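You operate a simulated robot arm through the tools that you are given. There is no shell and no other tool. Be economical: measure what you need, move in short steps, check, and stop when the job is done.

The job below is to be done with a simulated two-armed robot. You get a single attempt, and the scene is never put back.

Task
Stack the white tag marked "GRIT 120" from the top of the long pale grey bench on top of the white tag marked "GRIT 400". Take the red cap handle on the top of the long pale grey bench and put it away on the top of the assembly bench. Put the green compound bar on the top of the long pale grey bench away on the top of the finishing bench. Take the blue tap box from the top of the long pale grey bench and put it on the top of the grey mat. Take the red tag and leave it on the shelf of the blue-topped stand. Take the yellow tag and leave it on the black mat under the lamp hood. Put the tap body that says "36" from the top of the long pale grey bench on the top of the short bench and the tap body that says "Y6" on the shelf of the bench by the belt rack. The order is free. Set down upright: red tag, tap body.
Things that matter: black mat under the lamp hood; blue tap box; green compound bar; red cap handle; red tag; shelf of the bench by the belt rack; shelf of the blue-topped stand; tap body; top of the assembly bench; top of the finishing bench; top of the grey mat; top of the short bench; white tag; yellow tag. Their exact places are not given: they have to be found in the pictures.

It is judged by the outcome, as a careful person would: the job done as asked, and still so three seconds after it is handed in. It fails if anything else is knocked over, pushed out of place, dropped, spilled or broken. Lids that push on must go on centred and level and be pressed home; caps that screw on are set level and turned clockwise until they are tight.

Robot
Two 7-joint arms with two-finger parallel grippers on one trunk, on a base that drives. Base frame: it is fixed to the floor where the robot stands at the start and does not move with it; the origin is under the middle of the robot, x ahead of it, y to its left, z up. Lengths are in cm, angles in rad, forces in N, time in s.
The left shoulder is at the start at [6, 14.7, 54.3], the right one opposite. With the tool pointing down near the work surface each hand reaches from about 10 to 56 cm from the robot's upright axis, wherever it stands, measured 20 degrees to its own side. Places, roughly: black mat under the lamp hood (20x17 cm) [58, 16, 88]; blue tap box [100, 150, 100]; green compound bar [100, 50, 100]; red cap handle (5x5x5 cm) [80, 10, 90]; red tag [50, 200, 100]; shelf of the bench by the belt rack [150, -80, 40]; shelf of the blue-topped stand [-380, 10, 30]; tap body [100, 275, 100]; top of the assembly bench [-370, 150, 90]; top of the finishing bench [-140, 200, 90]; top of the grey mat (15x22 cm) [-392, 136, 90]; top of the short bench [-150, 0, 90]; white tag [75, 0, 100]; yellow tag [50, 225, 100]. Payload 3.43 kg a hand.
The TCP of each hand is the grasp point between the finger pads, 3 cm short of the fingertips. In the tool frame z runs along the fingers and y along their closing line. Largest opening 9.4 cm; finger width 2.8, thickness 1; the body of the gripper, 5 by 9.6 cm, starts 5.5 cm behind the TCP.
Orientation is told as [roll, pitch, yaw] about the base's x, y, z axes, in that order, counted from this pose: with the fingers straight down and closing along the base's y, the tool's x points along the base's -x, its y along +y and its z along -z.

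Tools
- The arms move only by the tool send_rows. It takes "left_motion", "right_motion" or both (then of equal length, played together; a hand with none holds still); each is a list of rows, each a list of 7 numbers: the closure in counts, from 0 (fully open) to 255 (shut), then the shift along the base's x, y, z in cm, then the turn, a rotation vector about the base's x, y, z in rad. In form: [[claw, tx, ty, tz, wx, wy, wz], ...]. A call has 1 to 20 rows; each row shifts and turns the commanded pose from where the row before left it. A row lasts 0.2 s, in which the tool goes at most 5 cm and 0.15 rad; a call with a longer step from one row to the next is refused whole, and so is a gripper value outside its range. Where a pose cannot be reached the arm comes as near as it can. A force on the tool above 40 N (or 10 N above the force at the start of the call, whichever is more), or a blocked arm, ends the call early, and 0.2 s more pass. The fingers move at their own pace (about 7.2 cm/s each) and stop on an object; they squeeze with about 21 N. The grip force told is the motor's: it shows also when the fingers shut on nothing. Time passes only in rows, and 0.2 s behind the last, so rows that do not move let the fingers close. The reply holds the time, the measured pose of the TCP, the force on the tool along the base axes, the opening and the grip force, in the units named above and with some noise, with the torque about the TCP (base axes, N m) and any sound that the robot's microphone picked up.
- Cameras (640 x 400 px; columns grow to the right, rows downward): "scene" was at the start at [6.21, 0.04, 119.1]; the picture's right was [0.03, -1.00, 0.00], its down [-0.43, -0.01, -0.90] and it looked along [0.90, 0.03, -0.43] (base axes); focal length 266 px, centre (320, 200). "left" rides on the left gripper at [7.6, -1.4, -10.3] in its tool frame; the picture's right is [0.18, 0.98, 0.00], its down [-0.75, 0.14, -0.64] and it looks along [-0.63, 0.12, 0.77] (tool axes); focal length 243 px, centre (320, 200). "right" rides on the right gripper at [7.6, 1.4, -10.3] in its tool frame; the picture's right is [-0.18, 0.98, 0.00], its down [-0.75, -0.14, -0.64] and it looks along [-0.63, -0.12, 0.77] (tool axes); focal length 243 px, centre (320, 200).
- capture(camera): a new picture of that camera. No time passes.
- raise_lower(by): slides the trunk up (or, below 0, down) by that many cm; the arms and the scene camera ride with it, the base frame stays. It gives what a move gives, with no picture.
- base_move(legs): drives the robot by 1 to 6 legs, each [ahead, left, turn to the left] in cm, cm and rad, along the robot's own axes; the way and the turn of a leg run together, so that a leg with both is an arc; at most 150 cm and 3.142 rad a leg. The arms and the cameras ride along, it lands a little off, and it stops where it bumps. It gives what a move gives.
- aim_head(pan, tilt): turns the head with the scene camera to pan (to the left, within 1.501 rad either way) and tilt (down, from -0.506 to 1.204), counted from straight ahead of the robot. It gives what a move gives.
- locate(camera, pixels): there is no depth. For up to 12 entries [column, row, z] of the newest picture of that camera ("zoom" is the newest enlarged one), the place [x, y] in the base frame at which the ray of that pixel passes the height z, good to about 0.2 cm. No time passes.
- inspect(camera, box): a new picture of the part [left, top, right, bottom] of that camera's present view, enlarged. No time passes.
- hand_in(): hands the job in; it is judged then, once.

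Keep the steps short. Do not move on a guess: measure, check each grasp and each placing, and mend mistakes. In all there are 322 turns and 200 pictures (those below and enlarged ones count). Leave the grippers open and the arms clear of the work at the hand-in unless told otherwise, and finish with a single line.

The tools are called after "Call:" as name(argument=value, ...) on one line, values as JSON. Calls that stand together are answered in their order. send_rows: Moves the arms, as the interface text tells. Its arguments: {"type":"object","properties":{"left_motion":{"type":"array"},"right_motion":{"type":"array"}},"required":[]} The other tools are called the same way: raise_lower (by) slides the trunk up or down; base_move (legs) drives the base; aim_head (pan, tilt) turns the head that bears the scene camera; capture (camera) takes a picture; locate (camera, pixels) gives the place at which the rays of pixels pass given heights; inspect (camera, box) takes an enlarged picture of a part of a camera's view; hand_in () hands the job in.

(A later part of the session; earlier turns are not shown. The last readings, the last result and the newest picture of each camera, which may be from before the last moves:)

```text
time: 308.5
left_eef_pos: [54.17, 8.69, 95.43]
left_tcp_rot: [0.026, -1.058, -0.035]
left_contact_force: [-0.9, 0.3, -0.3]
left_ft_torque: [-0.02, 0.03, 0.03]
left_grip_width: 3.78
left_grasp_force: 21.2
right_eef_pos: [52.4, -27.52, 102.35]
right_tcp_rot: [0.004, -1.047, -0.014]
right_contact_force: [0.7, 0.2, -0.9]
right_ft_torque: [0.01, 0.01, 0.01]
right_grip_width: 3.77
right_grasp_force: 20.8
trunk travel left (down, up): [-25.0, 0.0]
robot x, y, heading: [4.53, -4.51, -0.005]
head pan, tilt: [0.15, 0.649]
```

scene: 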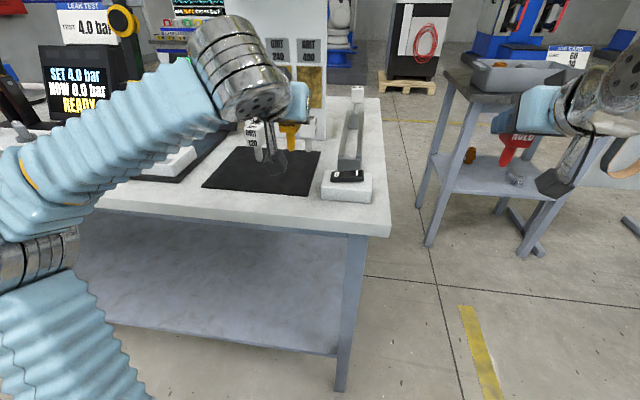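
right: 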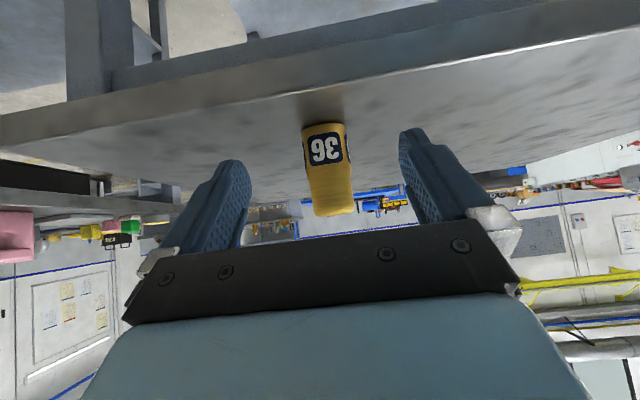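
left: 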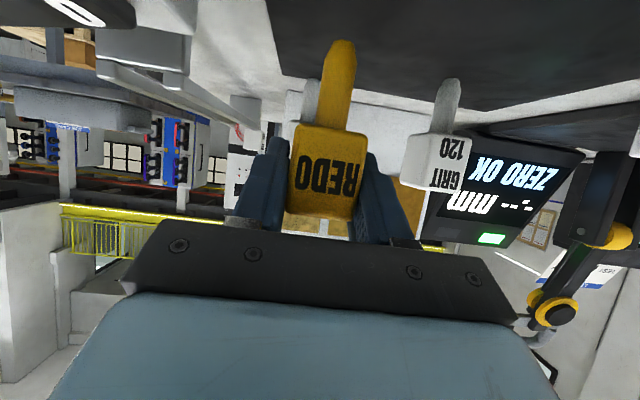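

Call:
send_rows(left_motion=[[255, 0, 0, -0.2, 0, 0, 0], [255, 0, 0, -0.2, 0, 0, 0], [255, 0, 0, -0.2, 0, 0, 0], [255, 0, 0, -0.2, 0, 0, 0]])

Call:
inspect(camera="scene", box=[230, 110, 350, 210])

```text
time: 309.5
left_eef_pos: [53.96, 8.76, 94.58]
left_tcp_rot: [0.028, -1.06, -0.035]
left_contact_force: [-0.2, 0.4, 17.6]
left_ft_torque: [0.04, 0.08, 0.0]
left_grip_width: 3.79
left_grasp_force: 20.8
right_eef_pos: [52.33, -27.51, 102.31]
right_tcp_rot: [0.003, -1.049, -0.014]
right_contact_force: [-0.7, -1.7, 0.3]
right_ft_torque: [0.02, 0.01, -0.02]
right_grip_width: 3.79
right_grasp_force: 20.5
trunk travel left (down, up): [-25.0, 0.0]
robot x, y, heading: [3.97, -4.83, -0.004]
head pan, tilt: [0.15, 0.649]
```

```text
4.00 times, centred on (290, 160) of scene
```

zoom: 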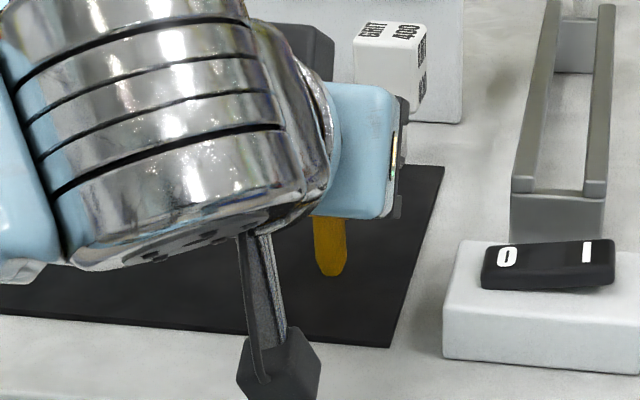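

Contact on the mat, upright. Relieve and release slowly; withdraw straight back.

Call:
send_rows(left_motion=[[255, 0, 0, 0.15, 0, 0, 0], [200, 0, 0, 0, 0, 0, 0], [160, 0, 0, 0, 0, 0, 0], [110, 0, 0, 0, 0, 0, 0], [79, 0, 0, 0, 0, 0, 0], [79, -1.5, 0, 0.2, 0, 0, 0], [79, -3, 0, 0.6, 0, 0, 0], [79, -3, 0, 1, 0, 0, 0], [79, -3, 1, 2, 0, 0, 0]])

Call:
inspect(camera="scene", box=[200, 90, 360, 210])

```text
time: 311.5
left_eef_pos: [43.57, 9.69, 98.52]
left_tcp_rot: [0.027, -1.058, -0.035]
left_contact_force: [-0.1, 0.3, -0.2]
left_ft_torque: [0.0, 0.0, -0.01]
left_grip_width: 6.48
left_grasp_force: 0.0
right_eef_pos: [52.35, -27.57, 102.4]
right_tcp_rot: [0.005, -1.049, -0.016]
right_contact_force: [-0.7, 0.4, -1.0]
right_ft_torque: [-0.02, 0.02, 0.01]
right_grip_width: 3.78
right_grasp_force: 20.9
trunk travel left (down, up): [-25.0, 0.0]
robot x, y, heading: [4.07, -4.89, -0.001]
head pan, tilt: [0.15, 0.649]
```

```text
3.33 times, centred on (280, 150) of scene
```

zoom: 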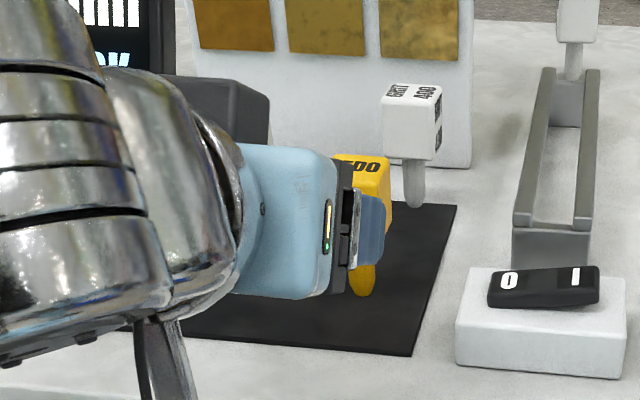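

Yellow stands on the mat. Move the left hand in front of the 120 tag and look.

Call:
send_rows(left_motion=[[79, 0, 4, 0, 0, 0, 0], [79, 1, 4, 0, 0, 0, 0.02], [79, 3, 1, -1, 0, 0, 0]])

Call:
inspect(camera="left", box=[120, 0, 520, 250])

Call:
inspect(camera="scene", box=[200, 80, 360, 200])

```text
time: 312.3
left_eef_pos: [47.7, 18.65, 97.59]
left_tcp_rot: [0.026, -1.06, -0.015]
left_contact_force: [1.0, 0.8, 0.2]
left_ft_torque: [-0.01, -0.01, -0.01]
left_grip_width: 6.49
left_grasp_force: 0.0
right_eef_pos: [52.35, -27.4, 102.31]
right_tcp_rot: [0.006, -1.049, -0.014]
right_contact_force: [0.3, 0.3, 0.1]
right_ft_torque: [0.01, 0.04, 0.0]
right_grip_width: 3.76
right_grasp_force: 20.7
trunk travel left (down, up): [-25.0, 0.0]
robot x, y, heading: [4.29, -4.56, -0.001]
head pan, tilt: [0.15, 0.649]
```

```text
1.60 times, centred on (320, 125) of left
```

zoom: 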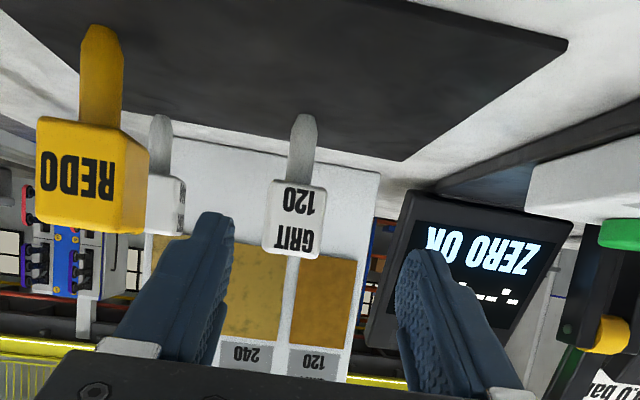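

```text
3.33 times, centred on (280, 140) of scene
```

zoom: 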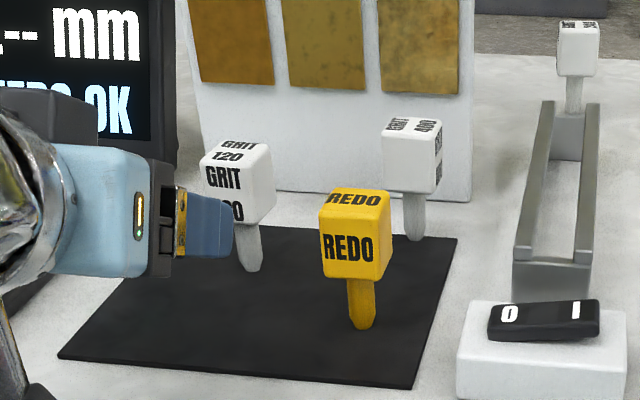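

Call:
locate(camera="zoom", pixels=[[250, 266, 88.3], [414, 236, 88.1], [362, 324, 88.3], [237, 165, 96.7], [412, 126, 96.5], [355, 205, 96.7]])

```text
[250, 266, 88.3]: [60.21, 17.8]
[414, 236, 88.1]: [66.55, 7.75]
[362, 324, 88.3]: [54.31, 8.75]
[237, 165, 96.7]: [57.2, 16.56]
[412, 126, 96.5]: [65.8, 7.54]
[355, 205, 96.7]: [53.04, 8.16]
```

120 foot at (60.2,17.8), turned about −0.28 rad. Turn the hand to match, then approach along that line.

Call:
send_rows(left_motion=[[79, 0, 1.5, 0, 0, 0, -0.14], [79, 0, 1.5, 0, 0, 0, -0.13], [79, 3, -0.9, -0.6, 0, 0, 0], [79, 3, -0.9, -0.6, 0, 0, 0], [79, 2.5, -0.7, -0.6, 0, 0, 0]])

Call:
inspect(camera="left", box=[120, 0, 520, 250])

```text
time: 313.5
left_eef_pos: [56.15, 19.16, 95.75]
left_tcp_rot: [0.027, -1.06, -0.283]
left_contact_force: [0.4, -0.1, 0.7]
left_ft_torque: [0.0, -0.02, 0.02]
left_grip_width: 6.5
left_grasp_force: 0.1
right_eef_pos: [52.45, -27.53, 102.38]
right_tcp_rot: [0.005, -1.047, -0.018]
right_contact_force: [0.2, 0.4, -0.5]
right_ft_torque: [0.02, 0.04, 0.01]
right_grip_width: 3.78
right_grasp_force: 21.4
trunk travel left (down, up): [-25.0, 0.0]
robot x, y, heading: [3.73, -4.52, 0.0]
head pan, tilt: [0.15, 0.649]
```

```text
1.60 times, centred on (320, 125) of left
```

zoom: 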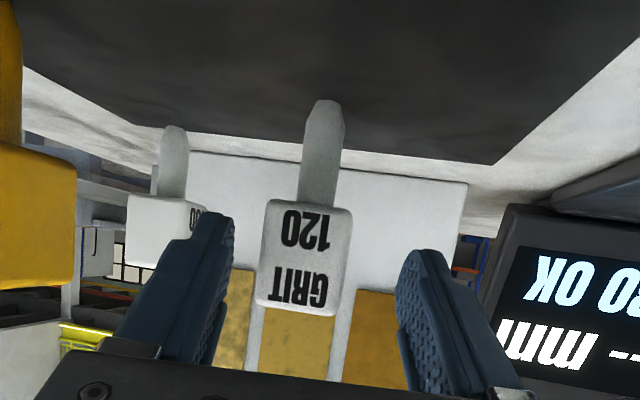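

Call:
send_rows(left_motion=[[79, 2, -0.75, -0.3, 0, 0, 0], [79, 2.0, -0.75, -0.2, 0, 0, 0], [79, 0, 0, 0, 0, 0, 0]])

Call:
inspect(camera="left", box=[120, 0, 520, 250])

```text
time: 314.3
left_eef_pos: [60.18, 17.69, 95.26]
left_tcp_rot: [0.027, -1.057, -0.285]
left_contact_force: [0.5, 0.6, -0.7]
left_ft_torque: [0.01, 0.0, -0.04]
left_grip_width: 6.48
left_grasp_force: 0.1
right_eef_pos: [52.36, -27.49, 102.33]
right_tcp_rot: [0.005, -1.049, -0.014]
right_contact_force: [-0.2, 0.0, 0.0]
right_ft_torque: [-0.02, -0.01, -0.01]
right_grip_width: 3.79
right_grasp_force: 21.4
trunk travel left (down, up): [-25.0, 0.0]
robot x, y, heading: [4.3, -4.58, -0.004]
head pan, tilt: [0.15, 0.649]
```

```text
1.60 times, centred on (320, 125) of left
```

zoom: 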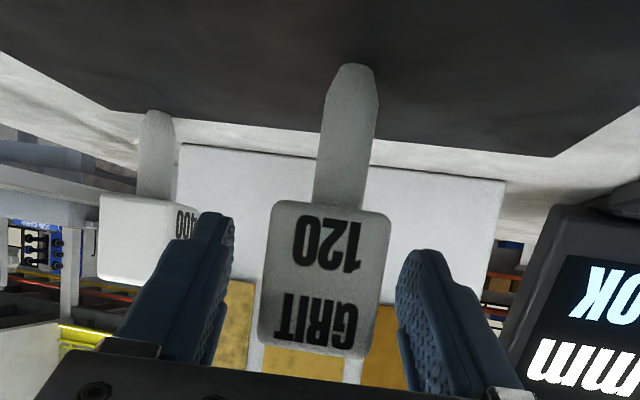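

Centred. Close, and lift 10.

Call:
send_rows(left_motion=[[140, 0, 0, 0, 0, 0, 0], [255, 0, 0, 0, 0, 0, 0], [255, 0, 0, 0, 0, 0, 0], [255, 0, 0, 2, 0, 0, 0], [255, 0, 0, 2, 0, 0, 0], [255, 0, 0, 2, 0, 0, 0], [255, 0, 0, 2, 0, 0, 0], [255, 0, 0, 1.8, 0, 0, 0]])

Call:
inspect(camera="scene", box=[200, 60, 360, 180])

```text
time: 316.1
left_eef_pos: [60.17, 17.73, 105.01]
left_tcp_rot: [0.027, -1.059, -0.284]
left_contact_force: [0.7, -0.4, -1.0]
left_ft_torque: [-0.02, -0.01, 0.0]
left_grip_width: 3.8
left_grasp_force: 21.1
right_eef_pos: [52.35, -27.43, 102.17]
right_tcp_rot: [0.005, -1.047, -0.015]
right_contact_force: [-0.3, 0.3, -0.2]
right_ft_torque: [0.0, 0.01, 0.0]
right_grip_width: 3.78
right_grasp_force: 21.5
trunk travel left (down, up): [-25.0, 0.0]
robot x, y, heading: [4.3, -4.95, -0.005]
head pan, tilt: [0.15, 0.649]
```

```text
3.33 times, centred on (280, 120) of scene
```

zoom: 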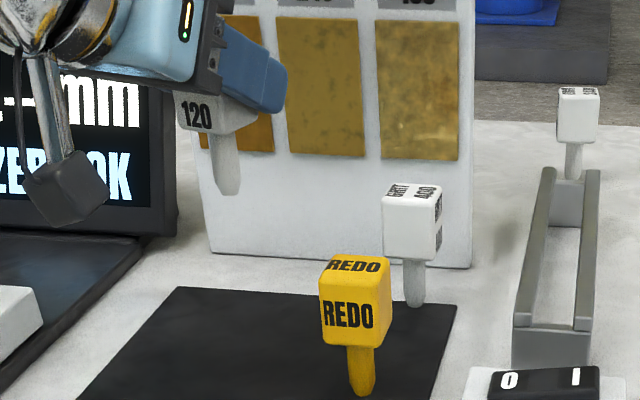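

Call:
locate(camera="zoom", pixels=[[414, 303, 88.2], [414, 194, 97.2], [361, 392, 88.3], [356, 265, 97.3], [383, 205, 97], [437, 207, 97], [395, 183, 97.2], [442, 188, 97.2]])

Call:
inspect(camera="scene", box=[275, 100, 325, 140])

```text
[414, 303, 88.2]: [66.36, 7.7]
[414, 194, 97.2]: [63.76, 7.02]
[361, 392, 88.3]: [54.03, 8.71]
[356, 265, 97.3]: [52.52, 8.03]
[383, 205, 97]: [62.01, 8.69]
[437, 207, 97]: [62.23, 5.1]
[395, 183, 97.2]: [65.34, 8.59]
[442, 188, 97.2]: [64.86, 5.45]
```

```text
10.00 times, centred on (300, 120) of scene
```

zoom: 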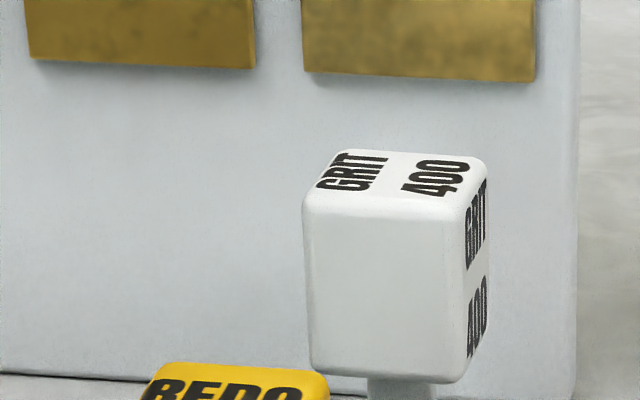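

Calibrate heights using the held tag's foot.

Call:
inspect(camera="scene", box=[230, 70, 330, 150])

Call:
locate(camera="zoom", pixels=[[185, 245, 97], [185, 245, 98], [185, 245, 99], [180, 160, 102], [180, 160, 103], [490, 250, 96], [490, 250, 97], [490, 250, 98], [490, 250, 98.5]])

```text
5.00 times, centred on (280, 110) of scene
```

zoom: 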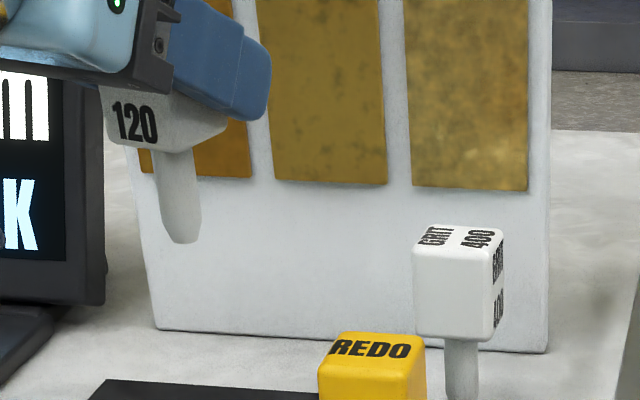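

```text
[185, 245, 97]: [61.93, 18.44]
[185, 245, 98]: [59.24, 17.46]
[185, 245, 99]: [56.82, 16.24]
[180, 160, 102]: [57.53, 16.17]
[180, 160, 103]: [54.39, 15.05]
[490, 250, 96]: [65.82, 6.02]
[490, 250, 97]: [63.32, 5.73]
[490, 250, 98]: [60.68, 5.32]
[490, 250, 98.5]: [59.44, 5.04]
```

Corrected: tag tops are at z≈96.2; 400 centre ≈(66.4, 7.6). Move the held 120 above it.

Call:
send_rows(left_motion=[[255, 2, -3.3, 0.3, 0, 0, 0], [255, 2, -3.3, 0, 0, 0, 0], [255, 2.2, -3.5, 0, 0, 0, 0], [255, 0, 0, 0, 0, 0, 0]])

Call:
inspect(camera="scene", box=[250, 70, 350, 150])

Call:
capture(camera="left")

```text
time: 317.1
left_eef_pos: [66.44, 7.62, 105.29]
left_tcp_rot: [0.029, -1.057, -0.285]
left_contact_force: [0.1, 0.8, -0.9]
left_ft_torque: [-0.03, -0.04, -0.02]
left_grip_width: 3.77
left_grasp_force: 21.1
right_eef_pos: [52.27, -27.58, 102.41]
right_tcp_rot: [0.006, -1.048, -0.017]
right_contact_force: [0.8, 0.8, -0.2]
right_ft_torque: [0.04, -0.01, 0.01]
right_grip_width: 3.8
right_grasp_force: 21.1
trunk travel left (down, up): [-25.0, 0.0]
robot x, y, heading: [4.09, -4.59, -0.005]
head pan, tilt: [0.15, 0.649]
```

```text
5.00 times, centred on (300, 110) of scene
```

zoom: 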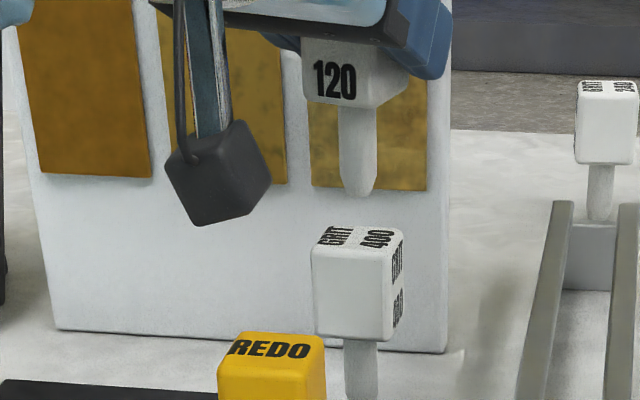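

```text
76 pictures are left
```

left: 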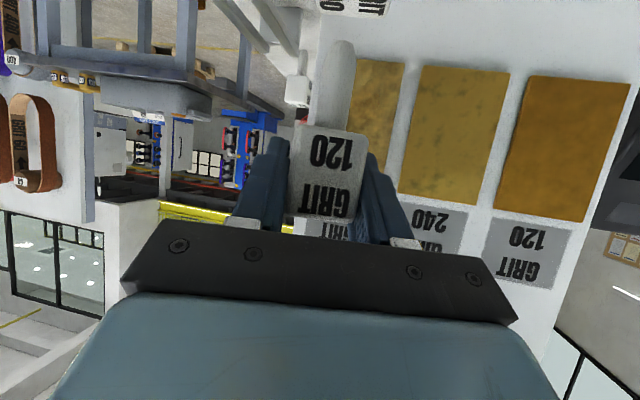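

Call:
locate(camera="zoom", pixels=[[357, 195, 98.3], [357, 195, 98.0], [358, 241, 96.2], [358, 241, 96.0], [358, 241, 96.4]])

```text
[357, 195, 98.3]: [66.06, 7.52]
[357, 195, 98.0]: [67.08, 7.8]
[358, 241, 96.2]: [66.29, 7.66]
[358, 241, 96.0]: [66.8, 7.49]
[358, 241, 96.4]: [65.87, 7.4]
```

Aligned to a few mm. Lower in small steps.

Call:
send_rows(left_motion=[[255, 0, 0, -0.5, 0, 0, 0], [255, 0, 0, -0.5, 0, 0, 0], [255, 0, 0, -0.3, 0, 0, 0], [255, 0, 0, -0.2, 0, 0, 0], [255, 0, 0, 0, 0, 0, 0]])

Call:
inspect(camera="scene", box=[275, 80, 345, 135])

```text
time: 318.3
left_eef_pos: [66.28, 7.66, 103.75]
left_tcp_rot: [0.029, -1.06, -0.285]
left_contact_force: [0.7, 0.4, 0.5]
left_ft_torque: [0.03, 0.0, -0.01]
left_grip_width: 3.77
left_grasp_force: 20.6
right_eef_pos: [52.41, -27.53, 102.28]
right_tcp_rot: [0.005, -1.046, -0.016]
right_contact_force: [0.5, -0.3, -1.8]
right_ft_torque: [-0.01, -0.03, -0.02]
right_grip_width: 3.78
right_grasp_force: 20.7
trunk travel left (down, up): [-25.0, 0.0]
robot x, y, heading: [4.16, -4.24, -0.0]
head pan, tilt: [0.15, 0.649]
```

```text
7.27 times, centred on (310, 108) of scene
```

zoom: 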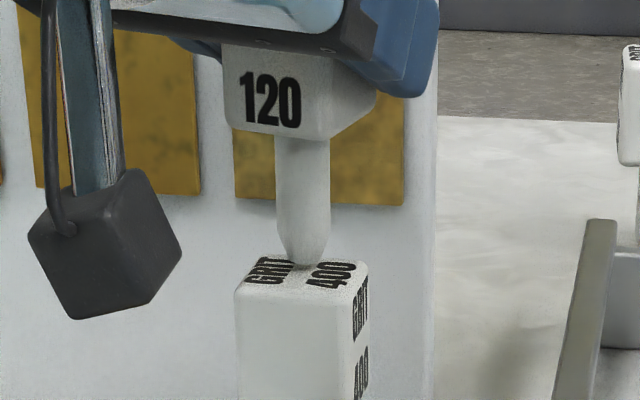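

Very near contact and centred. Lower 0.1 cm steps.

Call:
send_rows(left_motion=[[255, 0, 0, -0.1, 0, 0, 0], [255, 0, 0, -0.1, 0, 0, 0], [255, 0, 0, -0.1, 0, 0, 0], [255, 0, 0, 0, 0, 0, 0]])

```text
time: 319.3
left_eef_pos: [66.29, 7.62, 103.54]
left_tcp_rot: [0.027, -1.058, -0.284]
left_contact_force: [-0.9, 0.4, -0.9]
left_ft_torque: [0.0, -0.01, 0.0]
left_grip_width: 3.77
left_grasp_force: 20.7
right_eef_pos: [52.38, -27.49, 102.35]
right_tcp_rot: [0.006, -1.046, -0.015]
right_contact_force: [0.1, 0.6, -0.2]
right_ft_torque: [0.0, -0.02, 0.0]
right_grip_width: 3.78
right_grasp_force: 21.0
trunk travel left (down, up): [-25.0, 0.0]
robot x, y, heading: [3.91, -4.74, -0.003]
head pan, tilt: [0.15, 0.649]
```

Call:
send_rows(left_motion=[[255, 0, 0, -0.1, 0, 0, 0], [255, 0, 0, -0.1, 0, 0, 0], [255, 0, 0, 0, 0, 0, 0]])

Call:
inspect(camera="scene", box=[275, 80, 345, 135])

```text
time: 320.1
left_eef_pos: [66.31, 7.63, 103.45]
left_tcp_rot: [0.028, -1.06, -0.285]
left_contact_force: [-0.1, -0.4, 10.8]
left_ft_torque: [-0.01, 0.03, 0.01]
left_grip_width: 3.78
left_grasp_force: 20.8
right_eef_pos: [52.31, -27.64, 102.4]
right_tcp_rot: [0.005, -1.05, -0.016]
right_contact_force: [-1.0, 0.5, -0.4]
right_ft_torque: [0.05, 0.02, 0.04]
right_grip_width: 3.77
right_grasp_force: 20.8
trunk travel left (down, up): [-25.0, 0.0]
robot x, y, heading: [4.03, -4.75, -0.005]
head pan, tilt: [0.15, 0.649]
```

```text
7.27 times, centred on (310, 108) of scene
```

zoom: 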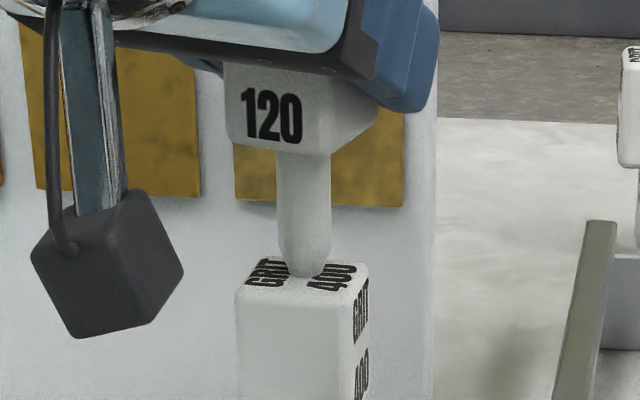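

Contact and centred. Relieve 0.1, open slowly.

Call:
send_rows(left_motion=[[255, 0, 0, 0.12, 0, 0, 0], [160, 0, 0, 0, 0, 0, 0], [146, 0, 0, 0, 0, 0, 0], [138, 0, 0, 0, 0, 0, 0], [120, 0, 0, 0, 0, 0, 0], [79, 0, 0, 0, 0, 0, 0], [79, 0, 0, 0, 0, 0, 0]])

Call:
inspect(camera="scene", box=[275, 80, 345, 135])

```text
time: 321.7
left_eef_pos: [66.38, 7.51, 103.42]
left_tcp_rot: [0.027, -1.058, -0.285]
left_contact_force: [-0.1, -1.3, -0.4]
left_ft_torque: [0.01, -0.02, 0.03]
left_grip_width: 6.49
left_grasp_force: 0.1
right_eef_pos: [52.39, -27.62, 102.27]
right_tcp_rot: [0.006, -1.047, -0.015]
right_contact_force: [0.0, 0.2, -1.3]
right_ft_torque: [0.01, -0.01, -0.01]
right_grip_width: 3.78
right_grasp_force: 21.0
trunk travel left (down, up): [-25.0, 0.0]
robot x, y, heading: [3.94, -4.38, -0.006]
head pan, tilt: [0.15, 0.649]
```

```text
7.27 times, centred on (310, 108) of scene
```

zoom: 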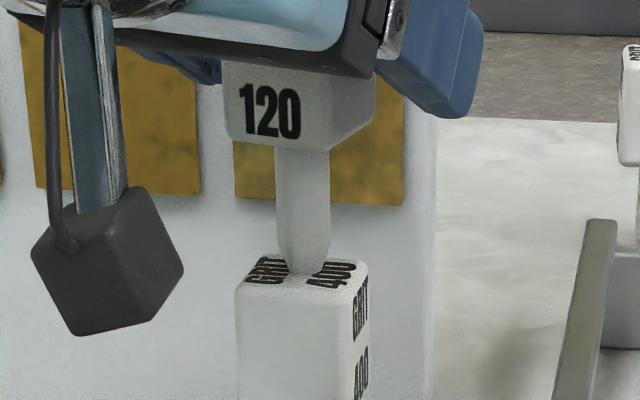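

It stands free. Withdraw straight back along the tool line, slowly.

Call:
send_rows(left_motion=[[79, -1, 0.29, 0, 0, 0, 0], [79, -1.5, 0.44, 0.1, 0, 0, 0], [79, -2, 0.58, 0.2, 0, 0, 0], [79, -3, 0.9, 0.3, 0, 0, 0], [79, -4, 1.2, 0.5, 0, 0, 0], [79, -4, 1.2, 0, 0, 0, 0], [0, -4, 0, 0, 0, 0, 0]])

Call:
base_move(legs=[[-30, 0, 0]])

Call:
inspect(camera="scene", box=[220, 60, 400, 190])

```text
time: 323.3
left_eef_pos: [46.76, 12.38, 104.65]
left_tcp_rot: [0.026, -1.06, -0.283]
left_contact_force: [0.9, 0.2, -0.3]
left_ft_torque: [-0.02, 0.01, 0.01]
left_grip_width: 9.38
left_grasp_force: 0.1
right_eef_pos: [52.4, -27.43, 102.29]
right_tcp_rot: [0.005, -1.047, -0.014]
right_contact_force: [-1.1, -0.5, -0.9]
right_ft_torque: [-0.01, 0.0, -0.01]
right_grip_width: 3.76
right_grasp_force: 20.9
trunk travel left (down, up): [-25.0, 0.0]
robot x, y, heading: [4.4, -4.76, -0.001]
head pan, tilt: [0.15, 0.649]
```

```text
time: 325.4
left_eef_pos: [16.9, 12.3, 104.58]
left_tcp_rot: [0.028, -1.057, -0.285]
left_contact_force: [1.4, -0.2, 0.3]
left_ft_torque: [-0.03, 0.0, -0.02]
left_grip_width: 9.41
left_grasp_force: 0.1
right_eef_pos: [22.37, -27.49, 102.27]
right_tcp_rot: [0.006, -1.047, -0.02]
right_contact_force: [0.4, -0.4, -0.5]
right_ft_torque: [0.0, 0.01, -0.03]
right_grip_width: 3.78
right_grasp_force: 21.0
trunk travel left (down, up): [-25.0, 0.0]
robot x, y, heading: [-25.59, -4.43, -0.005]
head pan, tilt: [0.15, 0.649]
```

```text
3.08 times, centred on (310, 125) of scene
```

zoom: 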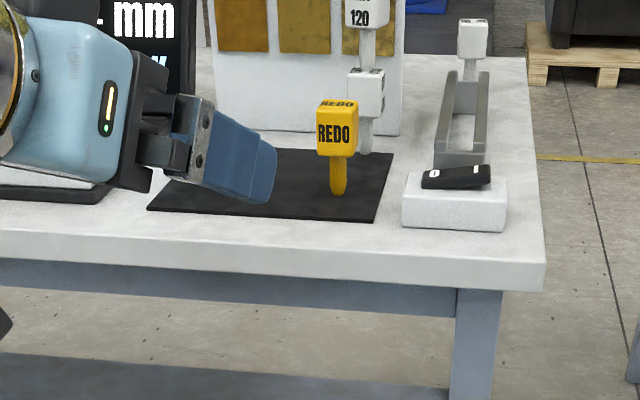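

Stack and yellow tag are in place. Now deliver the red tag: turn to face −x and look for the way.

Call:
base_move(legs=[[0, 0, 1.57], [0, 0, 1.57]])

Call:
aim_head(pan=0.35, tilt=0.35)

Call:
capture(camera="scene")

```text
time: 333.4
left_eef_pos: [-68.41, -21.86, 104.5]
left_tcp_rot: [0.027, -1.057, 2.872]
left_contact_force: [1.0, -0.5, -0.1]
left_ft_torque: [0.01, 0.02, -0.06]
left_grip_width: 9.39
left_grasp_force: 0.0
right_eef_pos: [-74.35, 17.81, 102.43]
right_tcp_rot: [0.004, -1.047, 3.139]
right_contact_force: [-1.4, 0.3, -1.1]
right_ft_torque: [-0.04, 0.02, 0.03]
right_grip_width: 3.79
right_grasp_force: 21.0
trunk travel left (down, up): [-25.0, 0.0]
robot x, y, heading: [-25.73, -4.43, -3.135]
head pan, tilt: [0.15, 0.649]
```

```text
time: 334.2
left_eef_pos: [-68.32, -21.83, 104.55]
left_tcp_rot: [0.025, -1.059, 2.872]
left_contact_force: [-0.9, 0.1, -0.4]
left_ft_torque: [0.0, -0.01, -0.02]
left_grip_width: 9.39
left_grasp_force: 0.1
right_eef_pos: [-74.21, 17.86, 102.29]
right_tcp_rot: [0.005, -1.046, 3.14]
right_contact_force: [0.1, 0.0, -0.3]
right_ft_torque: [0.02, 0.02, -0.04]
right_grip_width: 3.78
right_grasp_force: 21.3
trunk travel left (down, up): [-25.0, 0.0]
robot x, y, heading: [-26.27, -4.64, -3.127]
head pan, tilt: [0.351, 0.351]
```

```text
71 pictures are left
```

scene: 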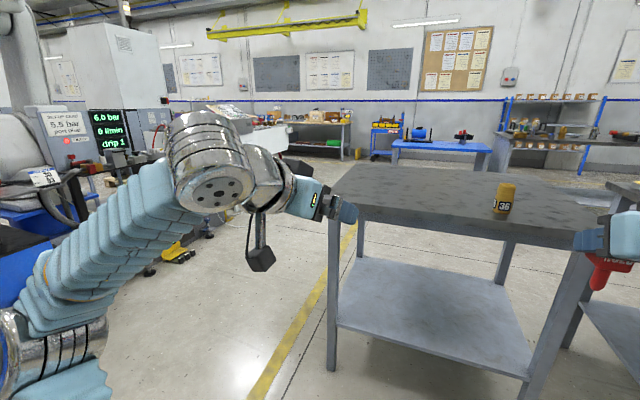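

Call:
locate(camera="scene", pixels=[[190, 258, 0], [150, 272, 0], [213, 232, 0], [330, 370, 0], [270, 380, 0], [350, 240, 0], [355, 157, 0], [235, 190, 0], [430, 178, 0]])

```text
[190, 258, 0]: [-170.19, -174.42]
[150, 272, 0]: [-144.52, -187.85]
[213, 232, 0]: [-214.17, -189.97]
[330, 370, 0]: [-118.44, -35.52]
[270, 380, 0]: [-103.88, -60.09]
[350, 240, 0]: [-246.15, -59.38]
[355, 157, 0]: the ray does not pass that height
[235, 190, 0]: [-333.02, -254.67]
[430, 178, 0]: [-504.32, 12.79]
```

The aisle left of the short bench is wide. Drive: left 95, ahead 200.

Call:
base_move(legs=[[0, 95, 0], [100, 0, 0], [110, 0, 0]])

Call:
aim_head(pan=-0.5, tilt=0.35)

Call:
capture(camera="scene")

```text
time: 349.2
left_eef_pos: [-276.56, -122.09, 104.61]
left_tcp_rot: [0.027, -1.059, 2.88]
left_contact_force: [-0.1, -0.2, 0.4]
left_ft_torque: [-0.01, 0.0, 0.02]
left_grip_width: 9.39
left_grasp_force: 0.1
right_eef_pos: [-282.88, -82.42, 102.36]
right_tcp_rot: [0.005, -1.046, -3.134]
right_contact_force: [-0.3, 0.1, 0.1]
right_ft_torque: [0.05, 0.0, -0.04]
right_grip_width: 3.79
right_grasp_force: 20.9
trunk travel left (down, up): [-25.0, 0.0]
robot x, y, heading: [-234.36, -104.4, -3.117]
head pan, tilt: [0.351, 0.351]
```

```text
time: 350.4
left_eef_pos: [-276.53, -122.05, 104.63]
left_tcp_rot: [0.03, -1.056, 2.882]
left_contact_force: [0.6, 0.4, -0.2]
left_ft_torque: [0.03, -0.01, -0.03]
left_grip_width: 9.44
left_grasp_force: 0.1
right_eef_pos: [-283.04, -82.42, 102.36]
right_tcp_rot: [0.006, -1.048, -3.136]
right_contact_force: [0.2, 0.6, -1.1]
right_ft_torque: [0.01, -0.02, -0.03]
right_grip_width: 3.76
right_grasp_force: 21.1
trunk travel left (down, up): [-25.0, 0.0]
robot x, y, heading: [-234.44, -104.28, -3.117]
head pan, tilt: [-0.499, 0.351]
```

```text
70 pictures are left
```

scene: 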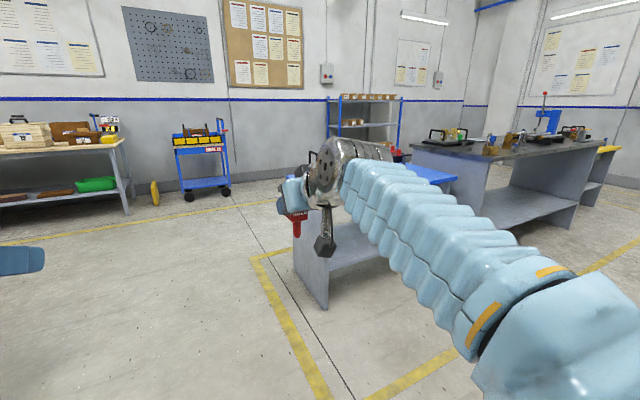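

Call:
base_move(legs=[[0, -105, -0.02]])

Call:
aim_head(pan=0.0, tilt=0.45)

Call:
capture(camera="scene")

```text
time: 355.8
left_eef_pos: [-277.98, -17.46, 104.62]
left_tcp_rot: [0.026, -1.059, 2.859]
left_contact_force: [0.4, -0.2, -1.4]
left_ft_torque: [-0.01, 0.02, -0.01]
left_grip_width: 9.38
left_grasp_force: 0.1
right_eef_pos: [-283.57, 22.4, 102.28]
right_tcp_rot: [0.005, -1.047, 3.126]
right_contact_force: [-0.3, 1.5, -1.8]
right_ft_torque: [0.0, 0.02, 0.02]
right_grip_width: 3.79
right_grasp_force: 20.9
trunk travel left (down, up): [-25.0, 0.0]
robot x, y, heading: [-235.41, -0.45, 3.139]
head pan, tilt: [-0.499, 0.351]
```

```text
time: 356.7
left_eef_pos: [-277.95, -17.3, 104.54]
left_tcp_rot: [0.027, -1.059, 2.86]
left_contact_force: [-0.6, 0.1, 0.3]
left_ft_torque: [-0.02, 0.01, -0.01]
left_grip_width: 9.4
left_grasp_force: 0.2
right_eef_pos: [-283.49, 22.54, 102.44]
right_tcp_rot: [0.005, -1.047, 3.126]
right_contact_force: [0.4, 0.8, -0.8]
right_ft_torque: [-0.01, -0.01, -0.02]
right_grip_width: 3.78
right_grasp_force: 21.2
trunk travel left (down, up): [-25.0, 0.0]
robot x, y, heading: [-235.09, -0.62, 3.14]
head pan, tilt: [0.0, 0.45]
```

```text
69 pictures are left
```

scene: 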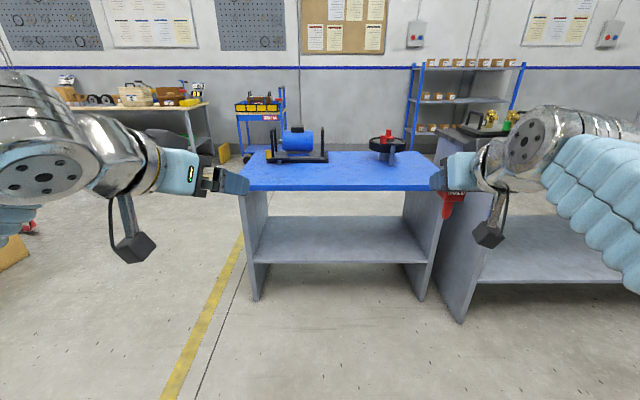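

Call:
locate(camera="scene", pixels=[[253, 301, 0], [420, 300, 0], [258, 260, 30], [427, 262, 30], [400, 216, 30], [243, 190, 78], [437, 190, 78], [270, 216, 30]])

```text
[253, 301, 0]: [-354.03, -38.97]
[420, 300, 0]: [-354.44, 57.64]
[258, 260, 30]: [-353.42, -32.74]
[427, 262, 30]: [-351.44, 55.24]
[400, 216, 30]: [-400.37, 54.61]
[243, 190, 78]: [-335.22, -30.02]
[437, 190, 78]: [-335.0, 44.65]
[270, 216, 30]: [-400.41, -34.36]
```

Shelf z≈30, front edge x≈−353, y −38..57, empty. Drive 50 ahead, lower trunk and the right hand.

Call:
base_move(legs=[[50, 0, 0]])

Call:
raise_lower(by=-25)

Call:
send_rows(right_motion=[[255, 0, 0, -4, 0, 0, 0], [255, 0, 0, -4, 0, 0, 0], [255, 0, 0, -4, 0, 0, 0], [255, 0, 0, -4, 0, 0, 0], [255, 0, 0, -4, 0, 0, 0], [255, 0, 0, -4, 0, 0, 0], [255, 0, 0, -4, 0, 0, 0], [255, 0, 0, -4, 0, 0, 0]])

Call:
capture(camera="scene")

```text
time: 359.6
left_eef_pos: [-328.13, -17.22, 104.67]
left_tcp_rot: [0.027, -1.059, 2.861]
left_contact_force: [-1.0, 0.6, 0.1]
left_ft_torque: [0.03, 0.0, -0.01]
left_grip_width: 9.4
left_grasp_force: 0.0
right_eef_pos: [-333.74, 22.55, 102.42]
right_tcp_rot: [0.005, -1.047, 3.127]
right_contact_force: [-0.1, 0.6, -0.4]
right_ft_torque: [0.0, 0.02, 0.0]
right_grip_width: 3.79
right_grasp_force: 20.9
trunk travel left (down, up): [-25.0, 0.0]
robot x, y, heading: [-285.63, -0.14, 3.139]
head pan, tilt: [0.0, 0.45]
```

```text
time: 362.2
left_eef_pos: [-328.11, -17.19, 79.71]
left_tcp_rot: [0.025, -1.06, 2.859]
left_contact_force: [-0.5, -0.1, -0.1]
left_ft_torque: [-0.04, 0.01, 0.01]
left_grip_width: 9.38
left_grasp_force: 0.0
right_eef_pos: [-333.68, 22.48, 77.39]
right_tcp_rot: [0.004, -1.046, 3.125]
right_contact_force: [0.4, 0.1, -1.6]
right_ft_torque: [-0.02, -0.01, -0.03]
right_grip_width: 3.8
right_grasp_force: 20.7
trunk travel left (down, up): [0.0, 25.0]
robot x, y, heading: [-285.29, -0.32, 3.14]
head pan, tilt: [0.0, 0.45]
```

```text
time: 364.0
left_eef_pos: [-328.19, -17.25, 79.6]
left_tcp_rot: [0.026, -1.059, 2.859]
left_contact_force: [0.4, 0.2, -0.3]
left_ft_torque: [-0.02, 0.02, 0.0]
left_grip_width: 9.37
left_grasp_force: 0.1
right_eef_pos: [-333.65, 22.53, 45.35]
right_tcp_rot: [0.004, -1.049, 3.126]
right_contact_force: [0.1, -0.8, -1.0]
right_ft_torque: [0.03, 0.01, -0.01]
right_grip_width: 3.74
right_grasp_force: 21.2
trunk travel left (down, up): [0.0, 25.0]
robot x, y, heading: [-285.14, -0.69, 3.144]
head pan, tilt: [0.0, 0.45]
```

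```text
68 pictures are left
```

scene: 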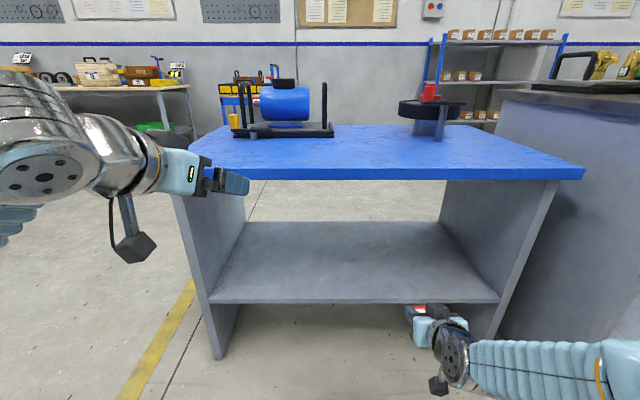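

Drive 20 ahead, then extend over the shelf.

Call:
base_move(legs=[[20, 0, 0]])

Call:
send_rows(right_motion=[[255, -3, -1, 0, 0, 0, 0], [255, -3, -1, 0, 0, 0, 0], [255, -3, -1, 0, 0, 0, 0], [255, 0, 0, -2, 0, 0, 0], [255, 0, 0, -2, 0, 0, 0]])

Call:
capture(camera="right")

```text
time: 365.6
left_eef_pos: [-348.24, -17.28, 79.6]
left_tcp_rot: [0.027, -1.057, 2.861]
left_contact_force: [-0.1, -0.7, 0.0]
left_ft_torque: [0.0, -0.04, -0.04]
left_grip_width: 9.39
left_grasp_force: 0.1
right_eef_pos: [-353.6, 22.56, 45.39]
right_tcp_rot: [0.006, -1.047, 3.127]
right_contact_force: [0.8, 0.1, -0.9]
right_ft_torque: [0.01, 0.03, -0.02]
right_grip_width: 3.76
right_grasp_force: 20.9
trunk travel left (down, up): [0.0, 25.0]
robot x, y, heading: [-305.62, -0.24, 3.142]
head pan, tilt: [0.0, 0.45]
```

```text
time: 366.8
left_eef_pos: [-348.18, -17.14, 79.57]
left_tcp_rot: [0.028, -1.059, 2.861]
left_contact_force: [-0.2, -1.1, -0.3]
left_ft_torque: [-0.02, -0.01, 0.0]
left_grip_width: 9.43
left_grasp_force: 0.0
right_eef_pos: [-362.8, 19.53, 41.22]
right_tcp_rot: [0.004, -1.046, 3.127]
right_contact_force: [0.3, -0.7, -0.9]
right_ft_torque: [-0.01, 0.03, 0.0]
right_grip_width: 3.77
right_grasp_force: 20.9
trunk travel left (down, up): [0.0, 25.0]
robot x, y, heading: [-305.52, -0.32, 3.147]
head pan, tilt: [0.0, 0.45]
```

```text
67 pictures are left
```

right: 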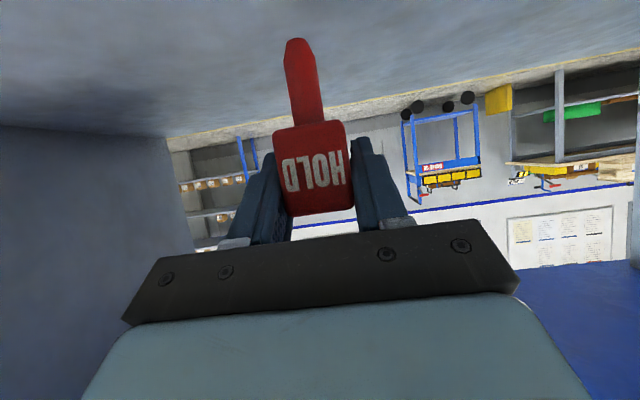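

Lower carefully to contact.

Call:
send_rows(right_motion=[[255, 0, 0, -1, 0, 0, 0], [255, 0, 0, -1, 0, 0, 0], [255, 0, 0, -0.5, 0, 0, 0], [255, 0, 0, -0.3, 0, 0, 0], [255, 0, 0, -0.2, 0, 0, 0], [255, 0, 0, -0.2, 0, 0, 0], [255, 0, 0, -0.2, 0, 0, 0]])

```text
time: 368.4
left_eef_pos: [-348.2, -17.29, 79.6]
left_tcp_rot: [0.026, -1.058, 2.861]
left_contact_force: [-0.9, 0.8, 0.4]
left_ft_torque: [-0.02, 0.0, -0.01]
left_grip_width: 9.41
left_grasp_force: 0.1
right_eef_pos: [-362.81, 19.51, 37.91]
right_tcp_rot: [0.005, -1.049, 3.129]
right_contact_force: [0.6, 0.4, -1.2]
right_ft_torque: [0.01, 0.02, 0.0]
right_grip_width: 3.78
right_grasp_force: 20.9
trunk travel left (down, up): [0.0, 25.0]
robot x, y, heading: [-305.33, -0.53, 3.144]
head pan, tilt: [0.0, 0.45]
```

Call:
send_rows(right_motion=[[255, 0, 0, -0.3, 0, 0, 0], [255, 0, 0, -0.2, 0, 0, 0], [255, 0, 0, -0.2, 0, 0, 0], [255, 0, 0, -0.2, 0, 0, 0], [255, 0, 0, -0.2, 0, 0, 0], [255, 0, 0, -0.2, 0, 0, 0]])

Call:
capture(camera="right")

```text
time: 369.8
left_eef_pos: [-348.14, -17.35, 79.68]
left_tcp_rot: [0.027, -1.059, 2.862]
left_contact_force: [0.4, -0.5, 0.3]
left_ft_torque: [0.04, 0.05, 0.01]
left_grip_width: 9.39
left_grasp_force: 0.0
right_eef_pos: [-362.89, 19.59, 36.84]
right_tcp_rot: [0.006, -1.055, 3.128]
right_contact_force: [-1.1, -0.1, 17.5]
right_ft_torque: [0.02, 0.06, 0.0]
right_grip_width: 3.83
right_grasp_force: 21.2
trunk travel left (down, up): [0.0, 25.0]
robot x, y, heading: [-305.54, -0.41, 3.145]
head pan, tilt: [0.0, 0.45]
```

```text
66 pictures are left
```

right: 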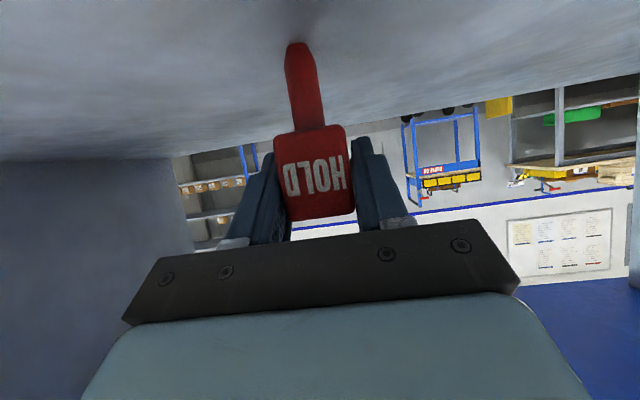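

Contact. Relieve, release slowly, withdraw.

Call:
send_rows(right_motion=[[255, 0, 0, 0.2, 0, 0, 0], [160, 0, 0, 0, 0, 0, 0], [146, 0, 0, 0, 0, 0, 0], [130, 0, 0, 0, 0, 0, 0], [79, 0, 0, 0, 0, 0, 0], [79, 0, 0, 0, 0, 0, 0], [79, 1.5, 0, 0.2, 0, 0, 0], [79, 3, 0, 0.5, 0, 0, 0], [79, 4, 0, 1, 0, 0, 0], [79, 4, 0, 1, 0, 0, 0]])

Call:
capture(camera="right")

```text
time: 372.0
left_eef_pos: [-348.06, -17.22, 79.61]
left_tcp_rot: [0.025, -1.06, 2.86]
left_contact_force: [-0.1, -0.3, 0.5]
left_ft_torque: [-0.03, 0.04, 0.0]
left_grip_width: 9.39
left_grasp_force: 0.2
right_eef_pos: [-354.44, 19.43, 40.67]
right_tcp_rot: [0.005, -1.045, 3.132]
right_contact_force: [0.5, 0.3, 0.7]
right_ft_torque: [0.0, -0.05, -0.03]
right_grip_width: 6.48
right_grasp_force: 0.0
right hand out of reach, approached as far as the arm can: row 9, 10
trunk travel left (down, up): [0.0, 25.0]
robot x, y, heading: [-305.49, -0.19, 3.137]
head pan, tilt: [0.0, 0.45]
```

```text
65 pictures are left
```

right: 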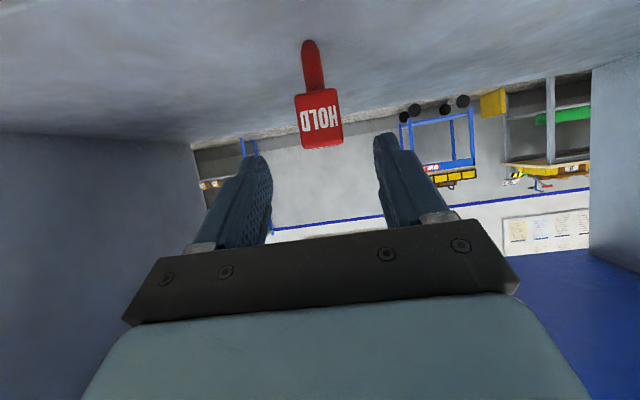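

Red tag stands on the shelf. Back off, raise, and view the assembly bench.

Call:
base_move(legs=[[-55, 0, 0]])

Call:
raise_lower(by=25)

Call:
send_rows(right_motion=[[0, 0, 0, 5, 0, 0, 0], [0, 0, 0, 5, 0, 0, 0], [0, 0, 0, 5, 0, 0, 0], [0, 0, 0, 5, 0, 0, 0], [0, 0, 0, 5, 0, 0, 0], [0, 0, 0, 5, 0, 0, 0], [0, 0, 0, 4, 0, 0, 0]])

Call:
base_move(legs=[[0, -140, 0]])

Call:
aim_head(pan=0.0, tilt=0.4)

Call:
capture(camera="scene")

```text
time: 375.2
left_eef_pos: [-293.2, -17.24, 79.66]
left_tcp_rot: [0.026, -1.059, 2.859]
left_contact_force: [-0.2, 0.8, 0.3]
left_ft_torque: [-0.02, -0.03, 0.01]
left_grip_width: 9.4
left_grasp_force: 0.0
right_eef_pos: [-299.43, 19.38, 40.68]
right_tcp_rot: [0.005, -1.045, 3.128]
right_contact_force: [0.5, -0.6, 0.1]
right_ft_torque: [-0.01, -0.01, 0.02]
right_grip_width: 6.53
right_grasp_force: 0.1
trunk travel left (down, up): [0.0, 25.0]
robot x, y, heading: [-249.92, -0.36, 3.136]
head pan, tilt: [0.0, 0.45]
```

```text
time: 377.8
left_eef_pos: [-293.13, -17.32, 104.59]
left_tcp_rot: [0.027, -1.059, 2.86]
left_contact_force: [0.5, 0.6, -0.5]
left_ft_torque: [-0.02, -0.02, 0.01]
left_grip_width: 9.39
left_grasp_force: 0.1
right_eef_pos: [-299.41, 19.44, 65.67]
right_tcp_rot: [0.007, -1.046, 3.129]
right_contact_force: [-0.8, -0.4, -0.2]
right_ft_torque: [0.0, -0.02, 0.0]
right_grip_width: 6.48
right_grasp_force: 0.1
trunk travel left (down, up): [-25.0, 0.0]
robot x, y, heading: [-250.43, -0.5, 3.142]
head pan, tilt: [0.0, 0.45]
```

```text
time: 379.4
left_eef_pos: [-293.18, -17.22, 104.58]
left_tcp_rot: [0.026, -1.059, 2.859]
left_contact_force: [-0.3, -0.7, 0.0]
left_ft_torque: [0.0, 0.03, 0.03]
left_grip_width: 9.41
left_grasp_force: 0.2
right_eef_pos: [-299.41, 19.31, 99.86]
right_tcp_rot: [0.008, -1.046, 3.129]
right_contact_force: [0.4, 0.2, -0.1]
right_ft_torque: [0.0, 0.04, -0.02]
right_grip_width: 9.39
right_grasp_force: 0.1
trunk travel left (down, up): [-25.0, 0.0]
robot x, y, heading: [-250.18, -0.08, 3.135]
head pan, tilt: [0.0, 0.45]
```

```text
time: 386.4
left_eef_pos: [-293.33, 123.14, 104.48]
left_tcp_rot: [0.027, -1.062, 2.867]
left_contact_force: [0.4, -0.4, -0.5]
left_ft_torque: [0.02, -0.01, -0.03]
left_grip_width: 9.41
left_grasp_force: 0.1
right_eef_pos: [-299.94, 159.56, 99.82]
right_tcp_rot: [0.005, -1.047, 3.134]
right_contact_force: [0.4, 0.1, -0.4]
right_ft_torque: [0.02, -0.01, 0.0]
right_grip_width: 9.4
right_grasp_force: 0.0
trunk travel left (down, up): [-25.0, 0.0]
robot x, y, heading: [-250.4, 140.11, -3.141]
head pan, tilt: [0.0, 0.45]
```

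```text
time: 387.0
left_eef_pos: [-293.26, 123.03, 104.61]
left_tcp_rot: [0.026, -1.06, 2.865]
left_contact_force: [-0.2, -0.2, -0.4]
left_ft_torque: [0.01, 0.0, 0.02]
left_grip_width: 9.43
left_grasp_force: 0.1
right_eef_pos: [-299.95, 159.57, 99.72]
right_tcp_rot: [0.005, -1.044, 3.135]
right_contact_force: [0.4, -0.1, 0.1]
right_ft_torque: [0.0, 0.0, 0.03]
right_grip_width: 9.38
right_grasp_force: 0.0
trunk travel left (down, up): [-25.0, 0.0]
robot x, y, heading: [-250.98, 140.55, -3.139]
head pan, tilt: [0.0, 0.4]
```

```text
64 pictures are left
```

scene: 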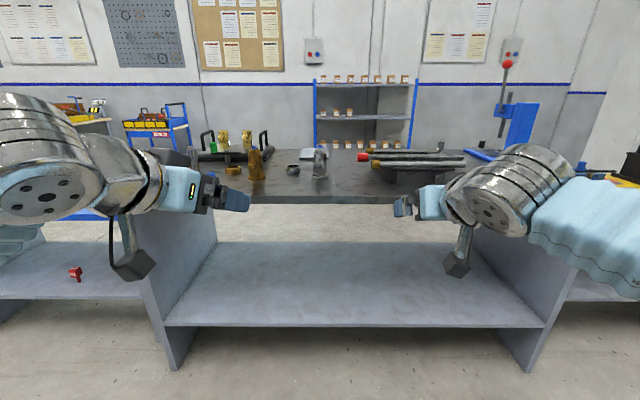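

Call:
inspect(camera="scene", box=[180, 110, 520, 220])

Call:
locate(camera="scene", pixels=[[320, 196, 88], [300, 155, 88], [320, 178, 88], [256, 178, 88], [180, 365, 0], [530, 368, 0], [360, 185, 88], [420, 180, 88]])

```text
1.88 times, centred on (350, 165) of scene
```

zoom: 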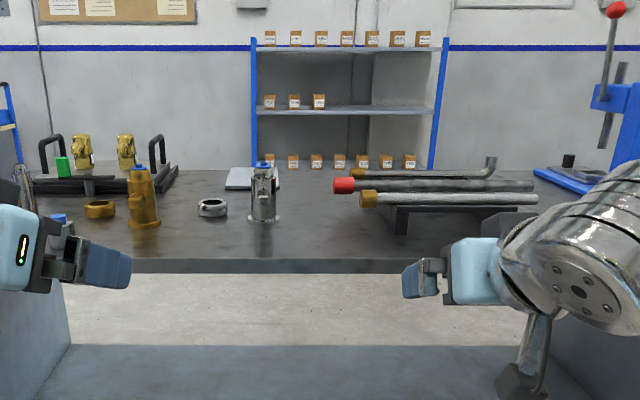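

```text
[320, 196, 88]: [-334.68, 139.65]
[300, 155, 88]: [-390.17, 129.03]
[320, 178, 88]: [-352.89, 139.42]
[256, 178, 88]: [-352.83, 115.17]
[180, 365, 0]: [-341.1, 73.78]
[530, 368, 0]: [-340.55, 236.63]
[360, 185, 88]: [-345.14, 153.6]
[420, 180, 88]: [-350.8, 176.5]
```

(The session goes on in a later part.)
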